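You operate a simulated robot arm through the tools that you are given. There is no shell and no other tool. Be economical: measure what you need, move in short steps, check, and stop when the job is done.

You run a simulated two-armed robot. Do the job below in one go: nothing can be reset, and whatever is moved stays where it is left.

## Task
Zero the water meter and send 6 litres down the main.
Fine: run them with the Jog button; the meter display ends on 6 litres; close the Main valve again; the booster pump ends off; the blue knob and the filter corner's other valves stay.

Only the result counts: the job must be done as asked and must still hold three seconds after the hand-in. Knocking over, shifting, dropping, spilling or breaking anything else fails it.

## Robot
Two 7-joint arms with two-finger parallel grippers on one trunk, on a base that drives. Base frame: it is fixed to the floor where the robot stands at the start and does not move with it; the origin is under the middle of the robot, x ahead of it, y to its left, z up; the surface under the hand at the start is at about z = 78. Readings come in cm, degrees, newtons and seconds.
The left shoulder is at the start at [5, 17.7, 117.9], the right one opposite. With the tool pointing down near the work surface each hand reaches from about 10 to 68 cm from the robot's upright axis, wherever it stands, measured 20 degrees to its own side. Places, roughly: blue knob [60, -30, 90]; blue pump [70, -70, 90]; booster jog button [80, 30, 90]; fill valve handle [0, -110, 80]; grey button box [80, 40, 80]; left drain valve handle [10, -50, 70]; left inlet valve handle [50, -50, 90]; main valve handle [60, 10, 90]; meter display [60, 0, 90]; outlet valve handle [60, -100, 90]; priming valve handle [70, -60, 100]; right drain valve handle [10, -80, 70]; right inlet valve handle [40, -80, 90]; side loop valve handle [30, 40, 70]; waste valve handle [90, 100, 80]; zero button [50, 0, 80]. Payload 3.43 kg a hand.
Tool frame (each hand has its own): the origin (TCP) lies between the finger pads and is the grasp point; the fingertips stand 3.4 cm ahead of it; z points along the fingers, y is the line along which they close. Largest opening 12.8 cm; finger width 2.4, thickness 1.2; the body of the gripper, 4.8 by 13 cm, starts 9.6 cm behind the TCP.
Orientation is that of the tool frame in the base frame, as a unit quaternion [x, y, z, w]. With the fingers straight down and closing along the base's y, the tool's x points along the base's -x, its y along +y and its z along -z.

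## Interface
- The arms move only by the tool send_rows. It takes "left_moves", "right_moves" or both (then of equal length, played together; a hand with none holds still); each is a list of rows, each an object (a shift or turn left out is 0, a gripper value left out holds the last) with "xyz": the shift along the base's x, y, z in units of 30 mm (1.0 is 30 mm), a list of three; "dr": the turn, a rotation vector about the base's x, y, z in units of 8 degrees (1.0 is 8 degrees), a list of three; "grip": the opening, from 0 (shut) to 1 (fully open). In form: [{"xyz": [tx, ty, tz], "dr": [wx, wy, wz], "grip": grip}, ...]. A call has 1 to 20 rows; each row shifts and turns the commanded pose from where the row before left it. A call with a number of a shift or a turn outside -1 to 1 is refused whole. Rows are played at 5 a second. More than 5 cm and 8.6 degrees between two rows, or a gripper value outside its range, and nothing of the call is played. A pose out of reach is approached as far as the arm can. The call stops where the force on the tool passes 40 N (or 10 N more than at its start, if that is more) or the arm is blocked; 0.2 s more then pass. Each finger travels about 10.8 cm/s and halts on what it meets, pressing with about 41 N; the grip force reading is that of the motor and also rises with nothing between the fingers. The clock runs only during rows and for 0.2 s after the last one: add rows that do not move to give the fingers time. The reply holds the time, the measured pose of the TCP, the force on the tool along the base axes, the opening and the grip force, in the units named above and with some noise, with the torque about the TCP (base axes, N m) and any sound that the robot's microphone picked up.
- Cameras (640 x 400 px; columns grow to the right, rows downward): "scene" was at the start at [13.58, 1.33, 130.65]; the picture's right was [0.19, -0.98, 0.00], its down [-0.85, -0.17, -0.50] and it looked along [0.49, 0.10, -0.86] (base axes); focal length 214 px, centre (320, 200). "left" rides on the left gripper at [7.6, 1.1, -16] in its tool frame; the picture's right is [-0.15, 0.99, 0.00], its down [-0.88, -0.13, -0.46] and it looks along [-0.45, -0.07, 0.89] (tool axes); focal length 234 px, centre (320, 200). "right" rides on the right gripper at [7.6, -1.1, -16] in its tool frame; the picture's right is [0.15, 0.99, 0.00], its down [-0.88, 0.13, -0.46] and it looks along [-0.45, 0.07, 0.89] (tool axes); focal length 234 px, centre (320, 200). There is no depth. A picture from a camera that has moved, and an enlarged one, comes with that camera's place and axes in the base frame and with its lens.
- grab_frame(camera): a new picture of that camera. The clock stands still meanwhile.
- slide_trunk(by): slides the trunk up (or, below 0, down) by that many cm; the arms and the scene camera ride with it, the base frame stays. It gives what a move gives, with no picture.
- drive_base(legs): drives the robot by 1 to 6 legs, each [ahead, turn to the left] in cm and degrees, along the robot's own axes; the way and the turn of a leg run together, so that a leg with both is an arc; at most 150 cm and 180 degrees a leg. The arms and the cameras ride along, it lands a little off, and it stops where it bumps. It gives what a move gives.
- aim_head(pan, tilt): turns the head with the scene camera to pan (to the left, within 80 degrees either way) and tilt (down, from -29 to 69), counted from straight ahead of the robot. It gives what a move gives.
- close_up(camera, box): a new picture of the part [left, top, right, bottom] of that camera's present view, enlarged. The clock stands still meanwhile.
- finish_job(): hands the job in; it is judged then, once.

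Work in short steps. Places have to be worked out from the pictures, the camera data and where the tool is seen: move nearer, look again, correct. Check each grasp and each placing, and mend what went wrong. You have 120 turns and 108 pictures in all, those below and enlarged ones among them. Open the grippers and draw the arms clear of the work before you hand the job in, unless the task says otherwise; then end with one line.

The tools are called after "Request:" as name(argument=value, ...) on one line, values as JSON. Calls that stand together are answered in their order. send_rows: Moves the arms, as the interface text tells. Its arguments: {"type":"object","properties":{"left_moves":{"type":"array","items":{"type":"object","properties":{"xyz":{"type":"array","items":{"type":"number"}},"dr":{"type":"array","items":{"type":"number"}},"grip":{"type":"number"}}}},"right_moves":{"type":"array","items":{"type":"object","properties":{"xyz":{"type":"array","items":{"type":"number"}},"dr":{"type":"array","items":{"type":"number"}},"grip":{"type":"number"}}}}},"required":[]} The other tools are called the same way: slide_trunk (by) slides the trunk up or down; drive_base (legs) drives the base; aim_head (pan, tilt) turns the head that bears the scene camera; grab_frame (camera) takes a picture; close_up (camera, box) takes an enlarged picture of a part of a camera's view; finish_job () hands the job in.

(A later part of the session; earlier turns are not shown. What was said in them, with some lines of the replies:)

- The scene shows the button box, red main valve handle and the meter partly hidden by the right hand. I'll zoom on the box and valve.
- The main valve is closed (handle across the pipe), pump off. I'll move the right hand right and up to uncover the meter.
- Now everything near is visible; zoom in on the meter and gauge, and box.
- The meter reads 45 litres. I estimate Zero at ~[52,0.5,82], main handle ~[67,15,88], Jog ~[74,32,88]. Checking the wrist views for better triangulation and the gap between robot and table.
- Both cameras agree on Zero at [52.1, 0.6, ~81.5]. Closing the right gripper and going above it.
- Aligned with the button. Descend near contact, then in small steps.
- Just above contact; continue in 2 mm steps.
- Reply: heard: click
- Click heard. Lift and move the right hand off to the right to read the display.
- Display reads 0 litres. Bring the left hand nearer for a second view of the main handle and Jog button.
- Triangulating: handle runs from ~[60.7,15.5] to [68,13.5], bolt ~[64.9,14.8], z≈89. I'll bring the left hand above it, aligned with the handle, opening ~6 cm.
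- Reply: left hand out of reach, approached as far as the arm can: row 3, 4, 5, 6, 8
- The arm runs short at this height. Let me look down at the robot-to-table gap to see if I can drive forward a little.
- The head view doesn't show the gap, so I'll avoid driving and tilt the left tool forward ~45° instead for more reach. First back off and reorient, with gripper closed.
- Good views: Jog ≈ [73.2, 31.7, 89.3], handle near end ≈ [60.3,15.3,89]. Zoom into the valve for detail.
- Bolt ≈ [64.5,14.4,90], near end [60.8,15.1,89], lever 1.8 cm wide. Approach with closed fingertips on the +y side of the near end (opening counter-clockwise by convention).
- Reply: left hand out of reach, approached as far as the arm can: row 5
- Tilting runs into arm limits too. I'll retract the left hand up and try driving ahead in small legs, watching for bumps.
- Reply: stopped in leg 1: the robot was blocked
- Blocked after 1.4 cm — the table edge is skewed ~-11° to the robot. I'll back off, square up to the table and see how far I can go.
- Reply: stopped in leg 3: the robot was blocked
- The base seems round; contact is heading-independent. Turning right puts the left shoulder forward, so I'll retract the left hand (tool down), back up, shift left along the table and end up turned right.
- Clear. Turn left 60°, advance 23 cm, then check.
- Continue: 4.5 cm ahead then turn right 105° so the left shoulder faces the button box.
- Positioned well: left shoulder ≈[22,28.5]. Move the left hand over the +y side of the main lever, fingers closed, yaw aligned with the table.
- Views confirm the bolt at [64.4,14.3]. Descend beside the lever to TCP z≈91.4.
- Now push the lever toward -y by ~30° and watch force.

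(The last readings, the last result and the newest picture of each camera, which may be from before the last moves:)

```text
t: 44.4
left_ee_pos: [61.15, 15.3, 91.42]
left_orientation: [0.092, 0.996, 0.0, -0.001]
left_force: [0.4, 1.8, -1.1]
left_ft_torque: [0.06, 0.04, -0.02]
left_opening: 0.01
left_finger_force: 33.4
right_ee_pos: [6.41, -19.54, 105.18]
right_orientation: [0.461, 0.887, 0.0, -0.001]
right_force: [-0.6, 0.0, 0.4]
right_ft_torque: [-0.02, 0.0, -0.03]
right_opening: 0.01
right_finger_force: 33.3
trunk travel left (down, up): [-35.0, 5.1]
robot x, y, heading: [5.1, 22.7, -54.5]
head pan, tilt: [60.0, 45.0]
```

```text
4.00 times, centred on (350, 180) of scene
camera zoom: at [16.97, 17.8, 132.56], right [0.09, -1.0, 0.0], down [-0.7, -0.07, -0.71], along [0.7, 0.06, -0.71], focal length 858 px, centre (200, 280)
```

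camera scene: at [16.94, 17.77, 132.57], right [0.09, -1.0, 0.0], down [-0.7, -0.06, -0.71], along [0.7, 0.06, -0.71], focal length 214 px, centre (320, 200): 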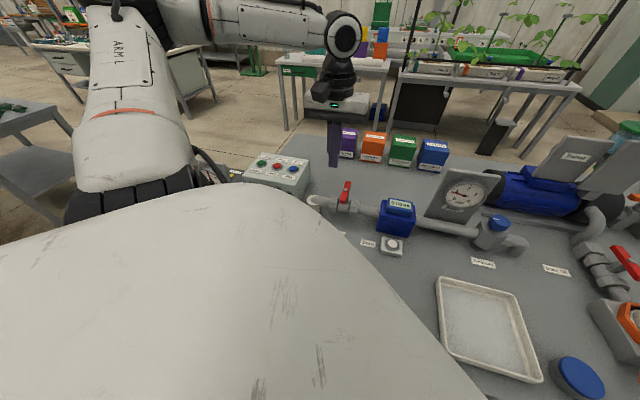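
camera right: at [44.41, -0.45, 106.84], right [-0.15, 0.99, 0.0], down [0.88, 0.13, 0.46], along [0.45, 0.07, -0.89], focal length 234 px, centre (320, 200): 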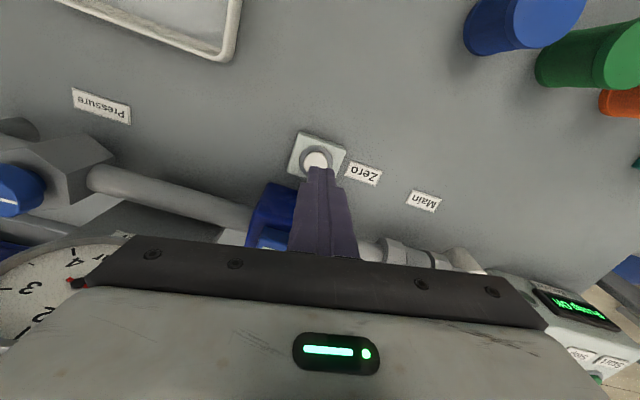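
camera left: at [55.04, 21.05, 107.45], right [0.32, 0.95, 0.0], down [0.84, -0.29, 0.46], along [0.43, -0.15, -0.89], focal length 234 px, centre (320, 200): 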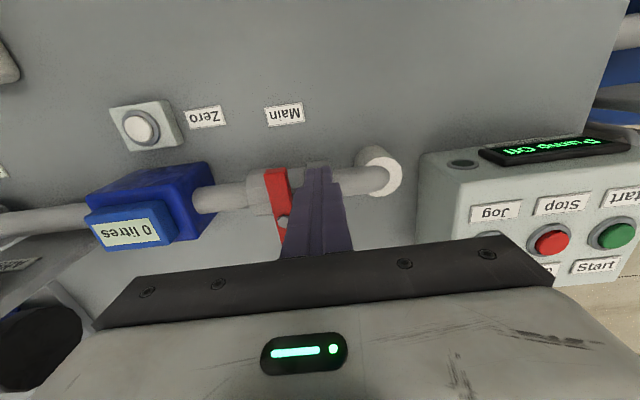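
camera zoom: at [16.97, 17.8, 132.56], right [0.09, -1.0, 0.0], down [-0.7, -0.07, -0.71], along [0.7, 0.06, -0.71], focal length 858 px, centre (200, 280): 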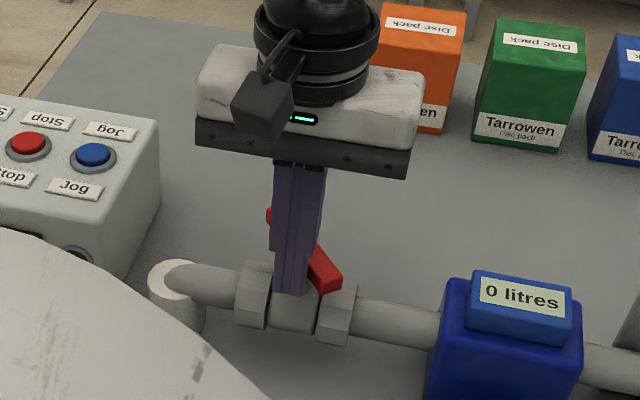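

It turns freely. Continue along the arc to 90°.

Request:
send_rows(left_moves=[{"xyz": [-0.047, -0.317, 0]}, {"xyz": [0.037, -0.317, 0]}, {"xyz": [0.12, -0.297, 0]}, {"xyz": [0.19, -0.253, 0]}, {"xyz": [0.077, -0.073, 0]}, {}])

Request:
close_up(camera="scene", box=[270, 130, 430, 230])

Request:
grab_frame(camera="left")

```text
t: 45.8
left_ee_pos: [61.85, 11.78, 91.45]
left_orientation: [0.092, 0.996, 0.002, -0.003]
left_force: [-18.5, 8.6, 2.1]
left_ft_torque: [0.28, 0.26, 0.07]
left_opening: 0.0
left_finger_force: 32.5
right_ee_pos: [6.36, -19.47, 105.27]
right_orientation: [0.46, 0.888, 0.0, 0.001]
right_force: [1.1, 0.9, 0.0]
right_ft_torque: [-0.01, 0.03, -0.01]
right_opening: 0.01
right_finger_force: 32.9
trunk travel left (down, up): [-35.0, 5.1]
robot x, y, heading: [4.44, 22.76, -54.9]
head pan, tilt: [60.0, 45.0]
```

```text
4.00 times, centred on (350, 180) of scene
camera zoom: at [16.72, 17.89, 132.6], right [0.09, -1.0, 0.0], down [-0.7, -0.07, -0.71], along [0.71, 0.06, -0.71], focal length 858 px, centre (200, 280)
```

zoom: 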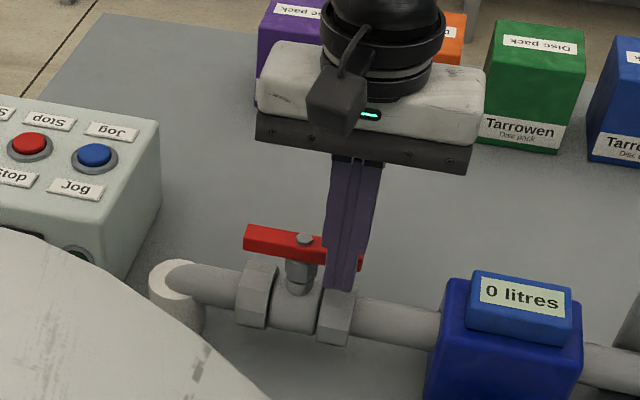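

```text
71 pictures are left
camera left: at [54.73, 14.28, 107.5], right [0.32, 0.95, 0.0], down [0.84, -0.29, 0.45], along [0.43, -0.14, -0.89], focal length 234 px, centre (320, 200)
```

left: 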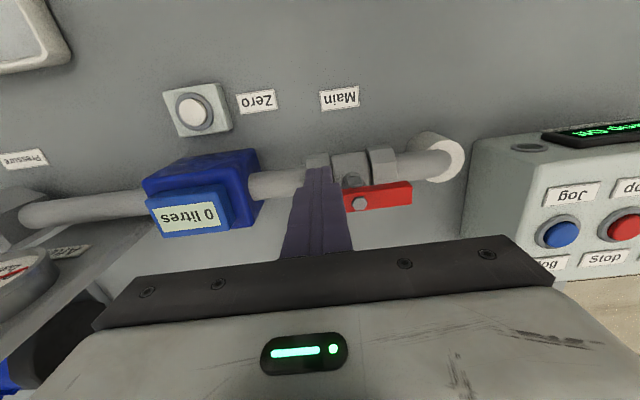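

The lever is at its stop, along the pipe: open; meter still 0. Now lift off and move above the Jog button (~[73.9,31.8,89.3]).

Request:
send_rows(left_moves=[{"xyz": [-0.3, 0, 0.2]}, {"xyz": [0, 0, 1]}, {"xyz": [0, 0, 1]}, {"xyz": [0.54, 0.83, 0]}, {"xyz": [0.54, 0.83, 0]}, {"xyz": [0.54, 0.83, 0]}, {"xyz": [0.54, 0.83, 0]}, {"xyz": [0.54, 0.83, 0]}, {"xyz": [0.54, 0.83, 0]}, {"xyz": [0.54, 0.83, 0]}, {"xyz": [0.45, 0.86, 0]}, {}])

Request:
grab_frame(camera="left")

Request:
grab_frame(camera="scene")

```text
t: 48.4
left_ee_pos: [74.05, 31.6, 97.84]
left_orientation: [0.091, 0.996, 0.001, 0.0]
left_force: [-0.2, -1.0, 0.1]
left_ft_torque: [-0.01, -0.03, -0.03]
left_opening: 0.0
left_finger_force: 33.1
right_ee_pos: [6.46, -19.62, 105.16]
right_orientation: [0.461, 0.887, 0.001, 0.001]
right_force: [-0.3, 0.2, 0.3]
right_ft_torque: [0.02, -0.01, 0.01]
right_opening: 0.01
right_finger_force: 33.0
trunk travel left (down, up): [-35.0, 5.1]
robot x, y, heading: [4.99, 22.37, -54.7]
head pan, tilt: [60.0, 45.0]
```

```text
70 pictures are left
camera left: at [66.87, 34.21, 113.92], right [0.32, 0.95, 0.0], down [0.84, -0.29, 0.45], along [0.43, -0.15, -0.89], focal length 234 px, centre (320, 200)
```

left: 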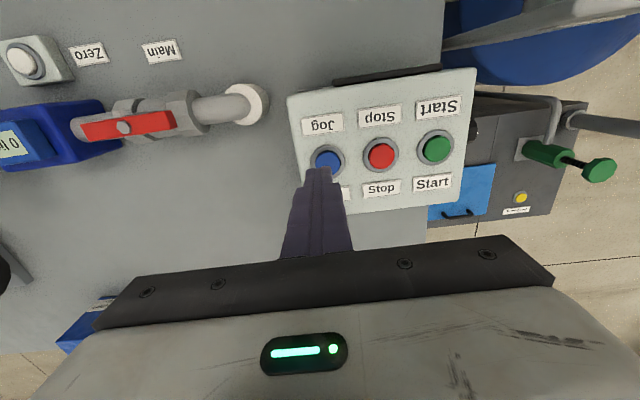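

```text
69 pictures are left
camera scene: at [16.96, 17.77, 132.57], right [0.09, -1.0, 0.0], down [-0.7, -0.06, -0.71], along [0.7, 0.06, -0.71], focal length 214 px, centre (320, 200)
```

scene: 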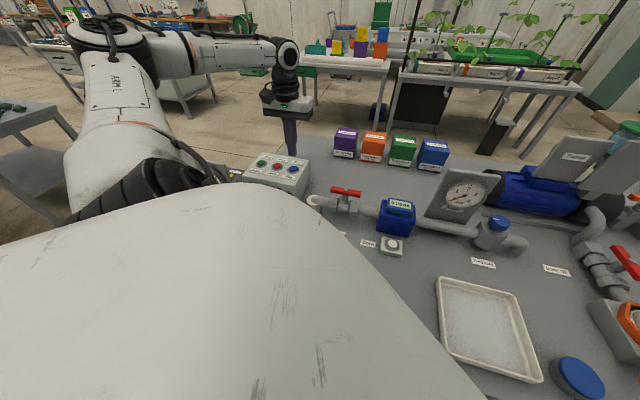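

Reachable, display visible in the scene. Nudge to [74.3,32.1], descend to just above, then press in small steps until a click.

Request:
send_rows(left_moves=[{"xyz": [0.1, 0.15, -0.4]}, {"xyz": [0, 0, -0.6]}, {"xyz": [0, 0, -0.2]}, {"xyz": [0, 0, -0.1]}, {}])

Request:
close_up(camera="scene", box=[230, 110, 390, 210])

```text
t: 49.6
left_ee_pos: [74.27, 32.14, 94.21]
left_orientation: [0.091, 0.996, -0.001, 0.0]
left_force: [-0.3, -0.3, 0.1]
left_ft_torque: [0.01, 0.03, 0.0]
left_opening: 0.0
left_finger_force: 33.4
right_ee_pos: [6.47, -19.61, 105.12]
right_orientation: [0.46, 0.888, 0.001, 0.0]
right_force: [0.0, 0.1, 0.0]
right_ft_torque: [0.02, -0.02, 0.0]
right_opening: 0.01
right_finger_force: 33.2
trunk travel left (down, up): [-35.0, 5.1]
robot x, y, heading: [4.79, 22.74, -54.5]
head pan, tilt: [60.0, 45.0]
```

```text
4.00 times, centred on (310, 160) of scene
camera zoom: at [16.96, 17.78, 132.57], right [0.09, -1.0, 0.0], down [-0.7, -0.06, -0.71], along [0.7, 0.06, -0.71], focal length 858 px, centre (360, 360)
```

zoom: 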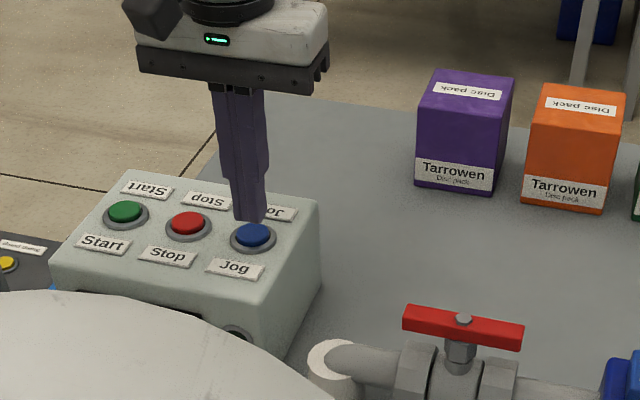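

Aligned. Step down slowly toward contact.

Request:
send_rows(left_moves=[{"xyz": [0, 0, -0.1]}, {"xyz": [0, 0, -0.1]}, {"xyz": [0, 0, -0.1]}, {"xyz": [0, 0, -0.1]}])

```text
t: 50.6
left_ee_pos: [74.3, 32.11, 92.99]
left_orientation: [0.091, 0.996, 0.0, 0.0]
left_force: [0.4, 0.9, -0.7]
left_ft_torque: [0.04, -0.01, 0.03]
left_opening: 0.0
left_finger_force: 33.1
right_ee_pos: [6.47, -19.61, 105.07]
right_orientation: [0.46, 0.888, 0.001, 0.0]
right_force: [0.5, 0.2, 0.2]
right_ft_torque: [0.0, 0.02, 0.03]
right_opening: 0.03
right_finger_force: 33.2
trunk travel left (down, up): [-35.0, 5.1]
robot x, y, heading: [4.71, 22.85, -55.1]
head pan, tilt: [60.0, 45.0]
```

No contact yet; a short press and release.

Request:
send_rows(left_moves=[{"xyz": [0, 0, -0.1]}, {"xyz": [0, 0, -0.07]}, {"xyz": [0, 0, -0.07]}])

```text
t: 51.4
left_ee_pos: [74.25, 32.02, 92.34]
left_orientation: [0.092, 0.996, 0.002, 0.0]
left_force: [0.5, 0.7, -0.2]
left_ft_torque: [-0.04, -0.02, 0.0]
left_opening: 0.02
left_finger_force: 33.1
right_ee_pos: [6.47, -19.6, 105.08]
right_orientation: [0.461, 0.887, 0.002, 0.001]
right_force: [-0.3, -0.3, -0.1]
right_ft_torque: [0.02, -0.02, 0.02]
right_opening: 0.0
right_finger_force: 33.2
trunk travel left (down, up): [-35.0, 5.1]
robot x, y, heading: [5.0, 22.64, -54.8]
head pan, tilt: [60.0, 45.0]
```

Request:
close_up(camera="scene", box=[250, 130, 330, 180])

```text
8.00 times, centred on (290, 155) of scene
camera zoom: at [16.96, 17.78, 132.57], right [0.09, -1.0, 0.0], down [-0.7, -0.06, -0.71], along [0.7, 0.06, -0.71], focal length 1716 px, centre (560, 560)
```

zoom: 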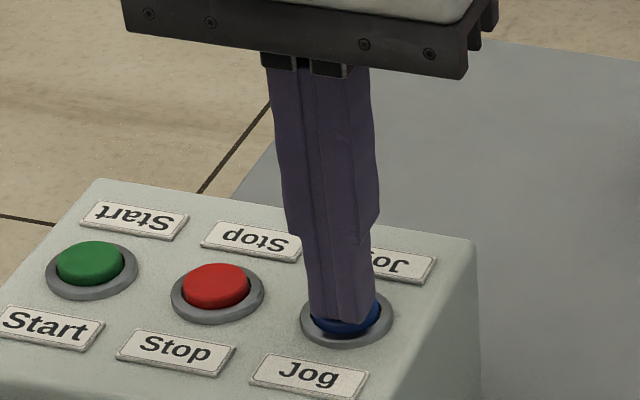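

Fingers are right over the button, almost touching. Press in 2 mm steps, short.

Request:
send_rows(left_moves=[{"xyz": [0, 0, -0.07]}, {"xyz": [0, 0, -0.07]}])

```text
t: 52.0
left_ee_pos: [74.35, 32.01, 91.93]
left_orientation: [0.091, 0.996, 0.001, 0.0]
left_force: [-0.5, 0.7, 4.5]
left_ft_torque: [0.05, 0.05, 0.0]
left_opening: 0.0
left_finger_force: 32.4
right_ee_pos: [6.37, -19.7, 105.23]
right_orientation: [0.461, 0.887, 0.001, 0.001]
right_force: [0.3, -0.4, -0.3]
right_ft_torque: [0.0, -0.02, 0.01]
right_opening: 0.01
right_finger_force: 33.2
trunk travel left (down, up): [-35.0, 5.1]
robot x, y, heading: [4.44, 22.47, -54.6]
head pan, tilt: [60.0, 45.0]
heard: click
```

Click; the button is held. The clock stands still: check display and pump state.

Request:
close_up(camera="scene", box=[360, 180, 440, 240])

```text
6.67 times, centred on (400, 210) of scene
camera zoom: at [16.89, 17.78, 132.59], right [0.09, -1.0, 0.0], down [-0.7, -0.06, -0.71], along [0.7, 0.06, -0.71], focal length 1430 px, centre (-213, 133)
```

zoom: 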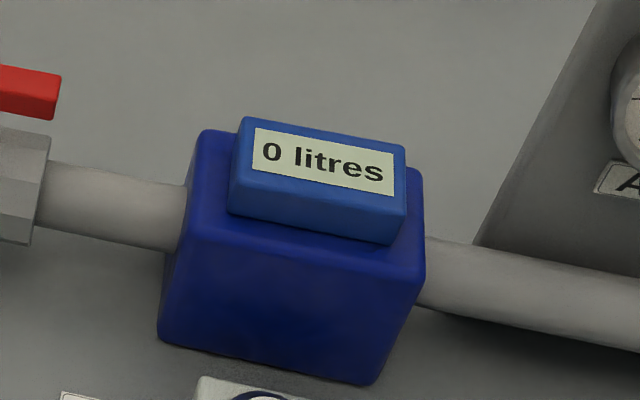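

Still 0. Hold one more row to see whether it flows while held.

Request:
send_rows(left_moves=[{}])

Request:
close_up(camera="scene", box=[360, 180, 440, 240])

```text
t: 52.4
left_ee_pos: [74.32, 32.1, 91.9]
left_orientation: [0.092, 0.996, 0.001, 0.0]
left_force: [-0.1, 1.9, 4.2]
left_ft_torque: [0.06, 0.0, 0.05]
left_opening: 0.0
left_finger_force: 32.6
right_ee_pos: [6.33, -19.8, 105.21]
right_orientation: [0.461, 0.888, 0.0, 0.001]
right_force: [-0.2, -0.4, 0.2]
right_ft_torque: [0.01, -0.01, -0.02]
right_opening: 0.0
right_finger_force: 33.0
trunk travel left (down, up): [-35.0, 5.1]
robot x, y, heading: [4.84, 22.88, -54.6]
head pan, tilt: [60.0, 45.0]
```

```text
6.67 times, centred on (400, 210) of scene
camera zoom: at [16.9, 17.78, 132.58], right [0.09, -1.0, 0.0], down [-0.7, -0.06, -0.71], along [0.7, 0.06, -0.71], focal length 1430 px, centre (-213, 133)
```

zoom: 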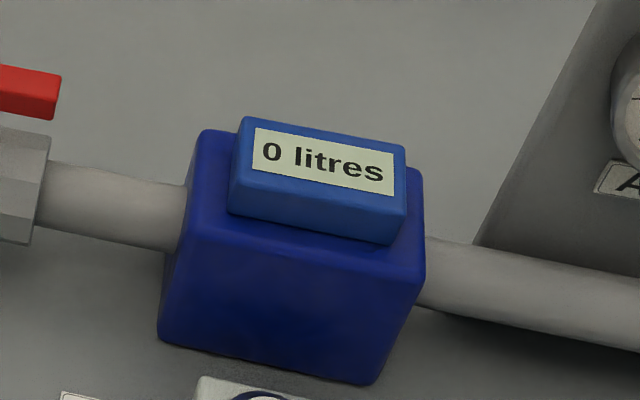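

Still 0. Hold three more rows.

Request:
send_rows(left_moves=[{}, {}, {}])

Request:
close_up(camera="scene", box=[360, 180, 440, 240])

Request:
grab_frame(camera="left")

```text
t: 53.2
left_ee_pos: [74.21, 31.98, 92.03]
left_orientation: [0.092, 0.996, 0.001, 0.0]
left_force: [0.5, 1.3, 5.8]
left_ft_torque: [0.05, -0.03, 0.03]
left_opening: 0.01
left_finger_force: 32.9
right_ee_pos: [6.48, -19.6, 105.3]
right_orientation: [0.461, 0.887, 0.001, 0.001]
right_force: [-1.4, 0.1, -0.8]
right_ft_torque: [0.01, 0.0, 0.01]
right_opening: 0.02
right_finger_force: 32.9
trunk travel left (down, up): [-35.0, 5.1]
robot x, y, heading: [4.79, 22.44, -54.6]
head pan, tilt: [60.0, 45.0]
```

```text
6.67 times, centred on (400, 210) of scene
camera zoom: at [16.9, 17.79, 132.58], right [0.09, -1.0, 0.0], down [-0.7, -0.07, -0.71], along [0.7, 0.06, -0.71], focal length 1430 px, centre (-213, 133)
```

zoom: 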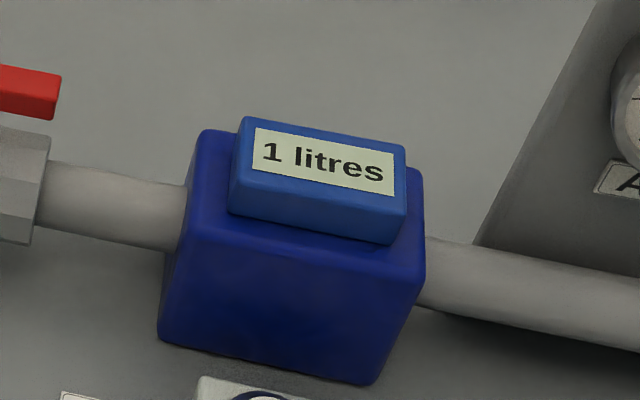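

```text
63 pictures are left
camera left: at [67.11, 34.67, 107.94], right [0.32, 0.95, 0.0], down [0.84, -0.29, 0.46], along [0.43, -0.15, -0.89], focal length 234 px, centre (320, 200)
```

left: 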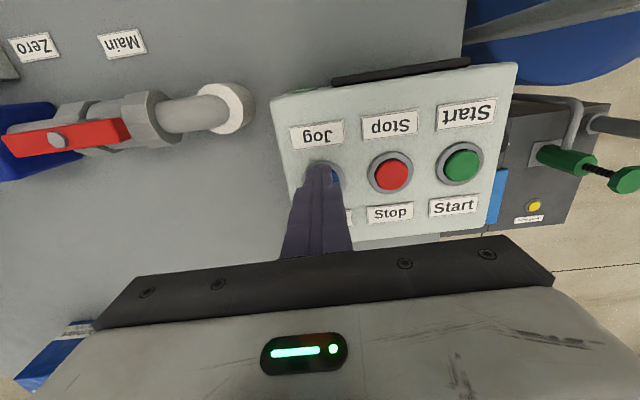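

Water flows while the button is held: 1 litre. Hold 1 s more and check.

Request:
send_rows(left_moves=[{}, {}, {}])

Request:
close_up(camera="scene", box=[360, 180, 440, 240])

```text
t: 54.0
left_ee_pos: [74.34, 32.01, 92.04]
left_orientation: [0.091, 0.996, 0.001, 0.001]
left_force: [2.2, 1.7, 6.6]
left_ft_torque: [0.07, -0.07, 0.01]
left_opening: 0.0
left_finger_force: 33.4
right_ee_pos: [6.51, -19.68, 105.18]
right_orientation: [0.46, 0.888, 0.001, 0.001]
right_force: [-0.3, -0.7, -0.2]
right_ft_torque: [-0.03, -0.03, -0.03]
right_opening: 0.02
right_finger_force: 32.8
trunk travel left (down, up): [-35.0, 5.1]
robot x, y, heading: [4.57, 22.8, -54.8]
head pan, tilt: [60.0, 45.0]
```

```text
6.67 times, centred on (400, 210) of scene
camera zoom: at [16.9, 17.79, 132.58], right [0.09, -1.0, 0.0], down [-0.7, -0.07, -0.71], along [0.7, 0.06, -0.71], focal length 1430 px, centre (-213, 133)
```

zoom: 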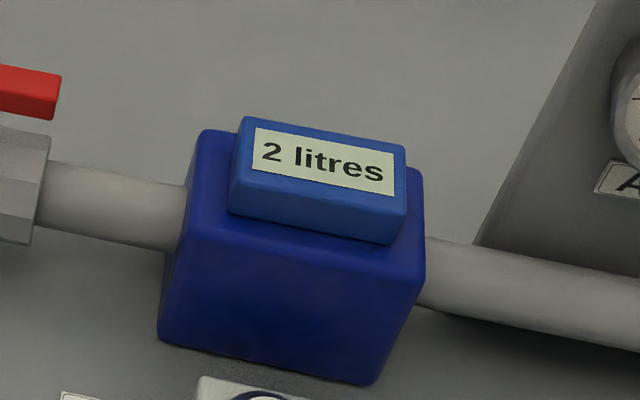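

About 1 L/s. Hold another 1.6 s.

Request:
send_rows(left_moves=[{}, {}, {}, {}, {}, {}, {}])

Request:
close_up(camera="scene", box=[360, 180, 440, 240])

```text
t: 55.6
left_ee_pos: [74.32, 32.16, 91.89]
left_orientation: [0.092, 0.996, 0.0, 0.0]
left_force: [1.3, 1.0, 6.8]
left_ft_torque: [0.04, -0.07, 0.01]
left_opening: 0.0
left_finger_force: 33.6
right_ee_pos: [6.38, -19.6, 105.26]
right_orientation: [0.46, 0.888, 0.001, 0.001]
right_force: [-0.4, -0.6, -0.1]
right_ft_torque: [0.0, -0.04, -0.02]
right_opening: 0.0
right_finger_force: 33.1
trunk travel left (down, up): [-35.0, 5.1]
robot x, y, heading: [4.88, 22.45, -54.8]
head pan, tilt: [60.0, 45.0]
```

```text
6.67 times, centred on (400, 210) of scene
camera zoom: at [16.9, 17.78, 132.58], right [0.09, -1.0, 0.0], down [-0.7, -0.06, -0.71], along [0.7, 0.06, -0.71], focal length 1430 px, centre (-213, 133)
```

zoom: 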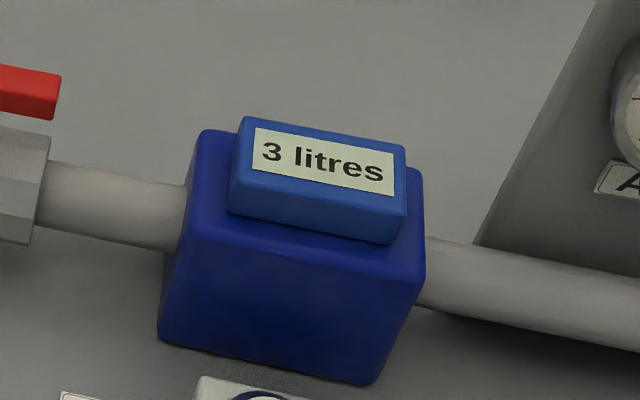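

Request:
send_rows(left_moves=[{}, {}, {}, {}])

Request:
close_up(camera="scene", box=[360, 180, 440, 240])

```text
t: 56.6
left_ee_pos: [74.27, 32.08, 91.88]
left_orientation: [0.091, 0.996, 0.0, 0.0]
left_force: [1.2, 1.2, 6.9]
left_ft_torque: [0.06, -0.08, -0.03]
left_opening: 0.0
left_finger_force: 33.6
right_ee_pos: [6.4, -19.67, 105.14]
right_orientation: [0.46, 0.888, 0.001, 0.001]
right_force: [0.3, -0.4, 0.4]
right_ft_torque: [0.0, 0.02, 0.02]
right_opening: 0.0
right_finger_force: 33.1
trunk travel left (down, up): [-35.0, 5.1]
robot x, y, heading: [4.98, 22.74, -55.1]
head pan, tilt: [60.0, 45.0]
```

```text
6.67 times, centred on (400, 210) of scene
camera zoom: at [16.9, 17.78, 132.58], right [0.09, -1.0, 0.0], down [-0.7, -0.06, -0.71], along [0.7, 0.06, -0.71], focal length 1430 px, centre (-213, 133)
```

zoom: 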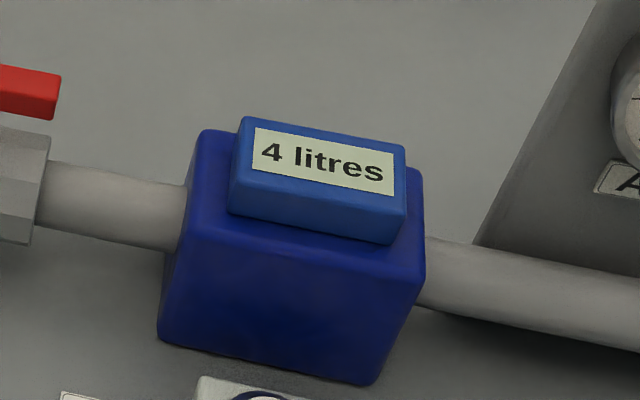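

Request:
send_rows(left_moves=[{}, {}, {}, {}])

Request:
close_up(camera="scene", box=[360, 180, 440, 240])

```text
t: 57.6
left_ee_pos: [74.23, 32.02, 91.93]
left_orientation: [0.092, 0.996, 0.001, 0.0]
left_force: [0.8, 1.1, 6.5]
left_ft_torque: [0.03, -0.01, 0.0]
left_opening: 0.02
left_finger_force: 33.3
right_ee_pos: [6.45, -19.62, 105.25]
right_orientation: [0.459, 0.888, 0.001, 0.001]
right_force: [0.0, 0.5, 0.4]
right_ft_torque: [0.03, -0.03, 0.01]
right_opening: 0.0
right_finger_force: 32.9
trunk travel left (down, up): [-35.0, 5.1]
robot x, y, heading: [4.55, 22.64, -54.8]
head pan, tilt: [60.0, 45.0]
```

```text
6.67 times, centred on (400, 210) of scene
camera zoom: at [16.9, 17.78, 132.58], right [0.09, -1.0, 0.0], down [-0.7, -0.06, -0.71], along [0.7, 0.06, -0.71], focal length 1430 px, centre (-213, 133)
```

zoom: 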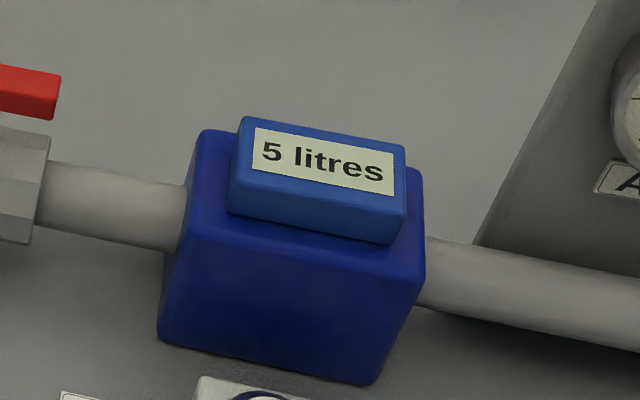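

5 litres; now in 0.4 s steps.

Request:
send_rows(left_moves=[{}])

Request:
close_up(camera="scene", box=[360, 180, 440, 240])

```text
t: 58.0
left_ee_pos: [74.27, 32.09, 91.95]
left_orientation: [0.091, 0.996, 0.001, 0.0]
left_force: [0.4, 0.8, 6.8]
left_ft_torque: [0.01, -0.08, 0.01]
left_opening: 0.01
left_finger_force: 33.3
right_ee_pos: [6.33, -19.68, 105.2]
right_orientation: [0.46, 0.888, 0.001, 0.0]
right_force: [-0.3, -0.1, -0.1]
right_ft_torque: [0.0, 0.0, 0.0]
right_opening: 0.0
right_finger_force: 33.3
trunk travel left (down, up): [-35.0, 5.1]
robot x, y, heading: [5.02, 22.72, -54.8]
head pan, tilt: [60.0, 45.0]
```

```text
6.67 times, centred on (400, 210) of scene
camera zoom: at [16.9, 17.78, 132.58], right [0.09, -1.0, 0.0], down [-0.7, -0.06, -0.71], along [0.7, 0.06, -0.71], focal length 1430 px, centre (-213, 133)
```

zoom: 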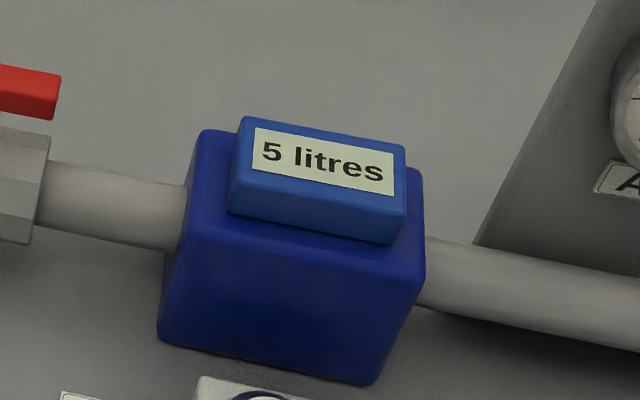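

Request:
send_rows(left_moves=[{}])

Request:
close_up(camera="scene", box=[360, 180, 440, 240])

```text
t: 58.4
left_ee_pos: [74.23, 32.08, 92.11]
left_orientation: [0.09, 0.996, 0.001, -0.001]
left_force: [0.8, 0.8, 6.7]
left_ft_torque: [0.0, -0.07, -0.01]
left_opening: 0.0
left_finger_force: 32.8
right_ee_pos: [6.39, -19.54, 105.11]
right_orientation: [0.46, 0.888, 0.001, 0.0]
right_force: [-0.8, 0.8, 1.2]
right_ft_torque: [-0.02, -0.03, -0.02]
right_opening: 0.01
right_finger_force: 32.8
trunk travel left (down, up): [-35.0, 5.1]
robot x, y, heading: [5.03, 22.33, -54.5]
head pan, tilt: [60.0, 45.0]
```

```text
6.67 times, centred on (400, 210) of scene
camera zoom: at [16.9, 17.77, 132.58], right [0.09, -1.0, 0.0], down [-0.7, -0.06, -0.71], along [0.7, 0.06, -0.71], focal length 1430 px, centre (-213, 133)
```

zoom: 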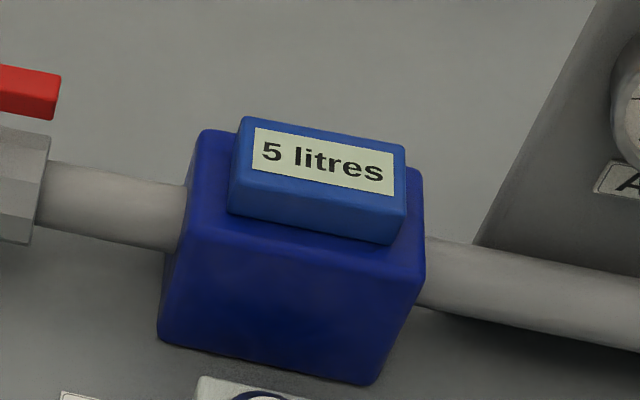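

Request:
send_rows(left_moves=[{}])

Request:
close_up(camera="scene", box=[360, 180, 440, 240])

```text
t: 58.8
left_ee_pos: [74.36, 32.17, 91.84]
left_orientation: [0.091, 0.996, 0.0, -0.001]
left_force: [0.5, 0.6, 7.5]
left_ft_torque: [0.02, -0.07, -0.02]
left_opening: 0.0
left_finger_force: 33.3
right_ee_pos: [6.42, -19.7, 105.17]
right_orientation: [0.46, 0.888, 0.001, 0.0]
right_force: [0.1, -0.1, -0.9]
right_ft_torque: [0.01, -0.02, 0.0]
right_opening: 0.0
right_finger_force: 33.0
trunk travel left (down, up): [-35.0, 5.1]
robot x, y, heading: [4.81, 22.86, -54.5]
head pan, tilt: [60.0, 45.0]
```

```text
6.67 times, centred on (400, 210) of scene
camera zoom: at [16.89, 17.77, 132.58], right [0.09, -1.0, 0.0], down [-0.7, -0.06, -0.71], along [0.7, 0.06, -0.71], focal length 1430 px, centre (-213, 133)
```

zoom: 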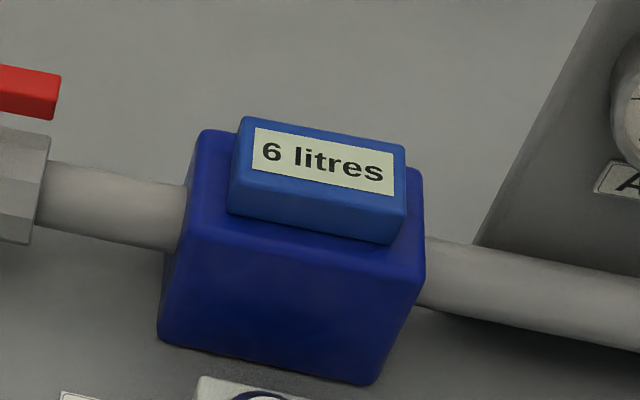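

6 litres: release straight up at once.

Request:
send_rows(left_moves=[{"xyz": [0, 0, 1]}, {"xyz": [0, 0, 1]}])

Request:
close_up(camera="scene", box=[360, 180, 440, 240])

Request:
grab_frame(camera="left")

```text
t: 59.4
left_ee_pos: [74.27, 32.12, 98.03]
left_orientation: [0.092, 0.996, 0.001, -0.001]
left_force: [-0.2, 0.1, 0.0]
left_ft_torque: [-0.01, 0.0, 0.01]
left_opening: 0.0
left_finger_force: 32.6
right_ee_pos: [6.47, -19.64, 105.2]
right_orientation: [0.46, 0.888, 0.0, 0.0]
right_force: [0.4, 0.1, -0.5]
right_ft_torque: [-0.04, -0.02, 0.01]
right_opening: 0.0
right_finger_force: 33.1
trunk travel left (down, up): [-35.0, 5.1]
robot x, y, heading: [4.81, 22.57, -54.5]
head pan, tilt: [60.0, 45.0]
```

```text
6.67 times, centred on (400, 210) of scene
camera zoom: at [16.95, 17.78, 132.56], right [0.09, -1.0, 0.0], down [-0.7, -0.06, -0.71], along [0.7, 0.06, -0.71], focal length 1430 px, centre (-213, 133)
```

zoom: 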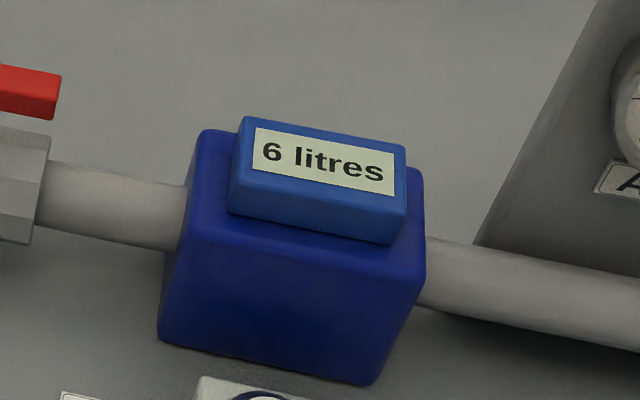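

```text
54 pictures are left
camera left: at [67.14, 34.69, 113.94], right [0.32, 0.95, 0.0], down [0.84, -0.29, 0.45], along [0.43, -0.15, -0.89], focal length 234 px, centre (320, 200)
```

left: 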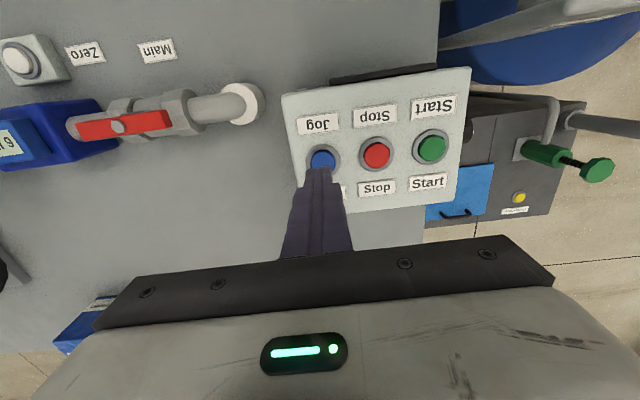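

Still 6 litres. Now go to the far side of the long lever end ([67.7,10.7]) to push it back closed; look before lowering fully.

Request:
send_rows(left_moves=[{"xyz": [-0.277, -0.894, 0]}, {"xyz": [-0.277, -0.894, 0]}, {"xyz": [-0.277, -0.894, 0]}, {"xyz": [-0.277, -0.894, 0]}, {"xyz": [-0.277, -0.894, 0]}, {"xyz": [-0.277, -0.894, 0]}, {"xyz": [-0.277, -0.894, 0]}, {"xyz": [-0.277, -0.894, 0]}, {"xyz": [0, 0, -0.8]}, {}])

Request:
grab_frame(camera="left")

Request:
close_up(camera="scene", box=[270, 130, 430, 230])

```text
t: 61.6
left_ee_pos: [67.66, 10.59, 95.42]
left_orientation: [0.092, 0.996, 0.001, 0.0]
left_force: [0.4, -0.1, 0.2]
left_ft_torque: [-0.02, 0.0, -0.01]
left_opening: 0.0
left_finger_force: 32.5
right_ee_pos: [6.4, -19.77, 105.08]
right_orientation: [0.46, 0.888, 0.001, 0.0]
right_force: [-1.1, 0.1, -0.3]
right_ft_torque: [0.03, 0.02, 0.04]
right_opening: 0.02
right_finger_force: 33.4
trunk travel left (down, up): [-35.0, 5.1]
robot x, y, heading: [5.02, 22.74, -54.7]
head pan, tilt: [60.0, 45.0]
```

```text
53 pictures are left
camera left: at [60.5, 13.19, 111.46], right [0.32, 0.95, 0.0], down [0.84, -0.29, 0.46], along [0.43, -0.15, -0.89], focal length 234 px, centre (320, 200)
```

left: 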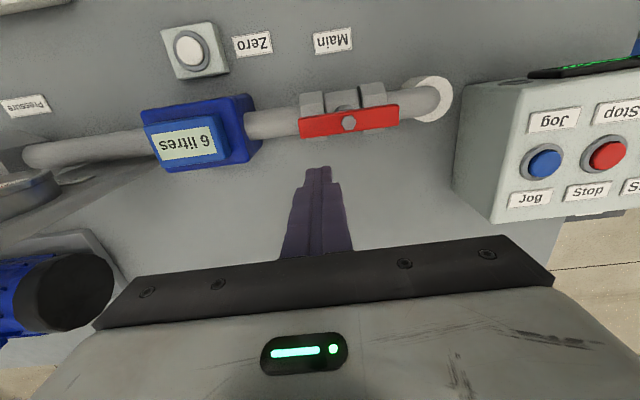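

```text
4.00 times, centred on (350, 180) of scene
camera zoom: at [16.95, 17.76, 132.57], right [0.09, -1.0, 0.0], down [-0.7, -0.06, -0.71], along [0.7, 0.06, -0.71], focal length 858 px, centre (200, 280)
```

zoom: 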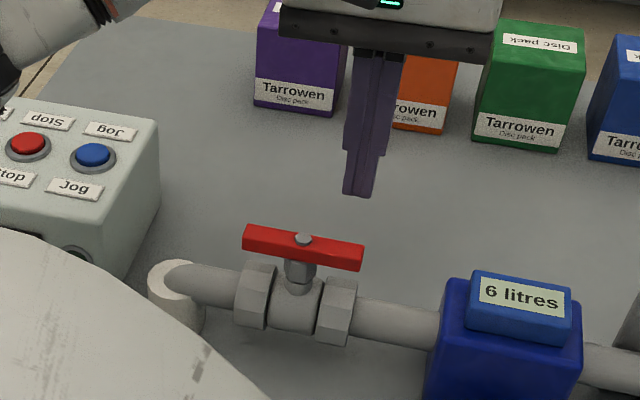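

Clear space behind the lever. Lower and sweep the lever back through 90° clockwise.

Request:
send_rows(left_moves=[{"xyz": [0, 0, -0.8]}, {"xyz": [0, 0, -0.53]}, {"xyz": [-0.55, 0.137, 0]}, {"xyz": [-0.303, -0.09, 0]}, {"xyz": [-0.32, -0.01, 0]}, {"xyz": [-0.31, 0.073, 0]}, {"xyz": [-0.28, 0.15, 0]}, {"xyz": [-0.233, 0.22, 0]}, {"xyz": [-0.167, 0.27, 0]}, {"xyz": [-0.033, 0.08, 0]}, {}])

Request:
close_up(camera="scene", box=[270, 130, 430, 230])

Request:
grab_frame(camera="left")

```text
t: 64.0
left_ee_pos: [61.03, 13.05, 91.52]
left_orientation: [0.092, 0.996, 0.001, 0.0]
left_force: [0.8, -0.2, 0.3]
left_ft_torque: [-0.02, -0.01, 0.02]
left_opening: 0.01
left_finger_force: 32.9
right_ee_pos: [6.34, -19.66, 105.2]
right_orientation: [0.46, 0.888, 0.001, 0.0]
right_force: [0.6, 1.0, -0.2]
right_ft_torque: [0.03, -0.02, -0.03]
right_opening: 0.0
right_finger_force: 32.6
trunk travel left (down, up): [-35.0, 5.1]
robot x, y, heading: [4.9, 22.88, -54.9]
head pan, tilt: [60.0, 45.0]
```

```text
4.00 times, centred on (350, 180) of scene
camera zoom: at [16.96, 17.78, 132.57], right [0.09, -1.0, 0.0], down [-0.7, -0.06, -0.71], along [0.7, 0.07, -0.71], focal length 858 px, centre (200, 280)
```

zoom: 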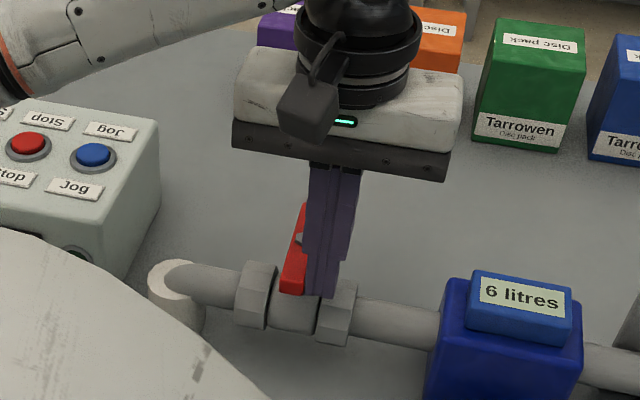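

```text
50 pictures are left
camera left: at [53.88, 15.62, 107.47], right [0.32, 0.95, 0.0], down [0.84, -0.29, 0.45], along [0.43, -0.15, -0.89], focal length 234 px, centre (320, 200)
```

left: 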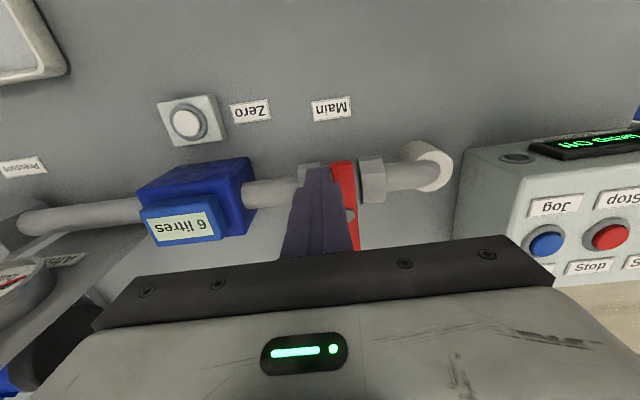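

Back nearly crosswise but no stop force yet; nudge on in small steps to the stop.

Request:
send_rows(left_moves=[{"xyz": [0.015, 0.08, 0]}, {}])

```text
t: 64.6
left_ee_pos: [61.16, 13.08, 91.4]
left_orientation: [0.093, 0.996, -0.001, -0.001]
left_force: [-2.6, -8.2, -0.8]
left_ft_torque: [-0.17, 0.07, -0.08]
left_opening: 0.0
left_finger_force: 33.2
right_ee_pos: [6.41, -19.82, 105.24]
right_orientation: [0.461, 0.888, 0.001, 0.0]
right_force: [-0.8, 0.4, -0.2]
right_ft_torque: [0.0, 0.01, -0.02]
right_opening: 0.0
right_finger_force: 32.6
trunk travel left (down, up): [-35.0, 5.1]
robot x, y, heading: [4.99, 22.7, -55.0]
head pan, tilt: [60.0, 45.0]
```

Reaction force 8 N: at the stop. One more small nudge to make sure, then back off in -y, lift and draw the arm away.

Request:
send_rows(left_moves=[{"xyz": [0.01, 0.06, 0]}, {}])

Request:
send_rows(left_moves=[{"xyz": [-0.1, -0.5, 0]}, {"xyz": [0, 0, 1]}, {"xyz": [0, 0, 1]}, {"xyz": [0, 0, 1]}, {"xyz": [0, 0, 1]}, {"xyz": [0, 0, 1]}, {"xyz": [-0.9, 0.3, 0.2]}, {"xyz": [-0.9, 0.3, 0.2]}, {"xyz": [-0.9, 0.3, 0.2]}, {"xyz": [-0.9, 0.3, 0]}, {"xyz": [-0.9, 0.3, 0], "grip": 0.6}, {}, {}])

Request:
grab_frame(camera="scene")

Request:
grab_frame(camera="left")

```text
t: 65.2
left_ee_pos: [61.07, 13.23, 91.5]
left_orientation: [0.093, 0.996, -0.001, -0.001]
left_force: [-4.2, -19.4, -0.5]
left_ft_torque: [-0.32, 0.04, -0.21]
left_opening: 0.0
left_finger_force: 33.2
right_ee_pos: [6.38, -19.73, 105.2]
right_orientation: [0.46, 0.888, 0.001, 0.0]
right_force: [-0.1, 0.8, 0.1]
right_ft_torque: [0.02, 0.0, 0.03]
right_opening: 0.0
right_finger_force: 32.9
trunk travel left (down, up): [-35.0, 5.1]
robot x, y, heading: [5.09, 22.8, -55.0]
head pan, tilt: [60.0, 45.0]
```

```text
t: 68.0
left_ee_pos: [47.41, 16.45, 108.27]
left_orientation: [0.091, 0.996, 0.002, 0.0]
left_force: [0.2, 0.0, 0.5]
left_ft_torque: [-0.01, -0.02, -0.01]
left_opening: 7.74
left_finger_force: 0.1
right_ee_pos: [6.46, -19.6, 105.22]
right_orientation: [0.46, 0.888, 0.001, 0.0]
right_force: [0.1, 0.1, -0.2]
right_ft_torque: [0.01, 0.03, 0.0]
right_opening: 0.0
right_finger_force: 32.5
trunk travel left (down, up): [-35.0, 5.1]
robot x, y, heading: [4.79, 22.63, -54.7]
head pan, tilt: [60.0, 45.0]
```

```text
49 pictures are left
camera scene: at [16.96, 17.78, 132.57], right [0.09, -1.0, 0.0], down [-0.7, -0.06, -0.71], along [0.7, 0.06, -0.71], focal length 214 px, centre (320, 200)
```

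scene: 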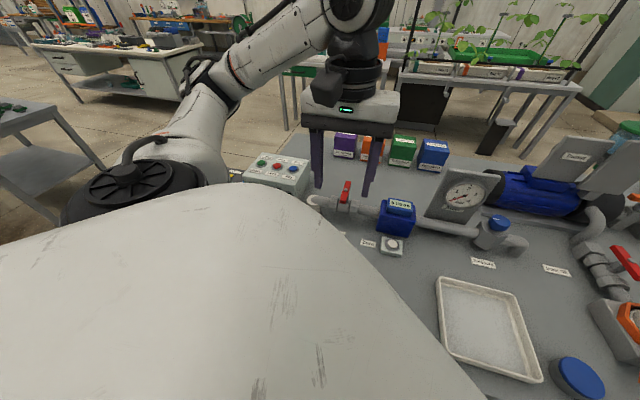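

```text
48 pictures are left
camera left: at [40.24, 19.05, 124.33], right [0.32, 0.95, 0.0], down [0.84, -0.29, 0.45], along [0.43, -0.15, -0.89], focal length 234 px, centre (320, 200)
```

left: 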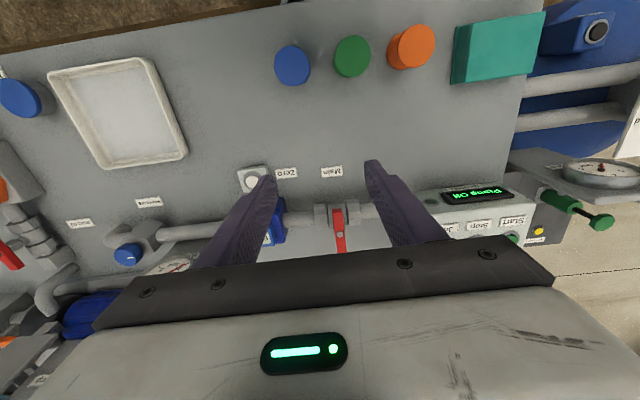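

Valve crosswise again; open the right gripper too and verify the display and pump state close up.

Request:
send_rows(right_moves=[{"grip": 0.6}, {}, {}])

Request:
close_up(camera="scene", box=[325, 170, 435, 245])

Request:
close_up(camera="left", box=[300, 150, 540, 260])

```text
t: 68.8
left_ee_pos: [47.4, 16.52, 108.26]
left_orientation: [0.091, 0.996, 0.001, -0.002]
left_force: [0.2, -0.3, -0.3]
left_ft_torque: [0.01, 0.01, -0.02]
left_opening: 7.7
left_finger_force: 0.1
right_ee_pos: [6.52, -19.71, 105.09]
right_orientation: [0.46, 0.888, 0.001, 0.001]
right_force: [0.5, 0.0, 0.4]
right_ft_torque: [-0.03, 0.0, -0.02]
right_opening: 7.65
right_finger_force: 0.0
trunk travel left (down, up): [-35.0, 5.1]
robot x, y, heading: [4.92, 22.3, -54.6]
head pan, tilt: [60.0, 45.0]
```

```text
5.33 times, centred on (380, 208) of scene
camera zoom: at [16.96, 17.78, 132.57], right [0.09, -1.0, 0.0], down [-0.7, -0.06, -0.71], along [0.7, 0.06, -0.71], focal length 1144 px, centre (0, 160)
```

zoom: 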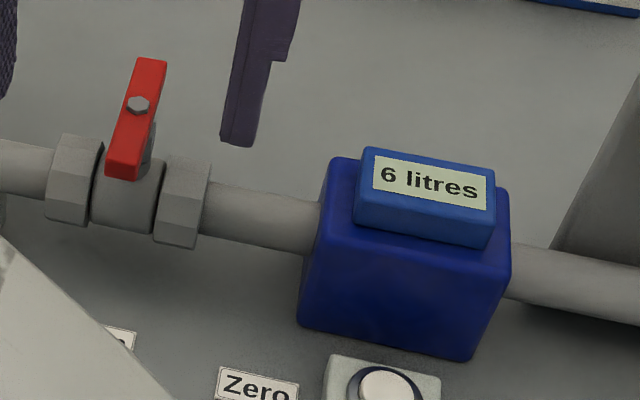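

```text
2.67 times, centred on (420, 205) of left
camera zoom: at [40.26, 19.05, 124.33], right [0.32, 0.95, 0.0], down [0.84, -0.29, 0.45], along [0.43, -0.15, -0.89], focal length 624 px, centre (53, 187)
```

zoom: 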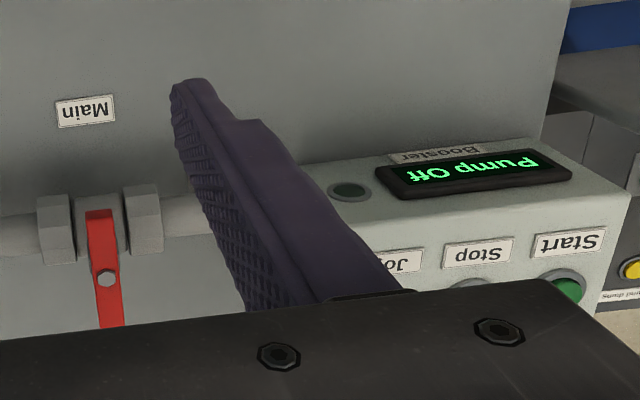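

Meter 6 litres, pump off, valve closed, arms clear: hand in.

Request:
finish_job()

```text
The job is handed in.
```

I zeroed the meter and ran 6 litres down the main with the Jog button. At the last check before hand-in the display read 6 litres, the Main valve was closed, and the booster showed "Pump Off". I did not touch the blue knob or any other valve.
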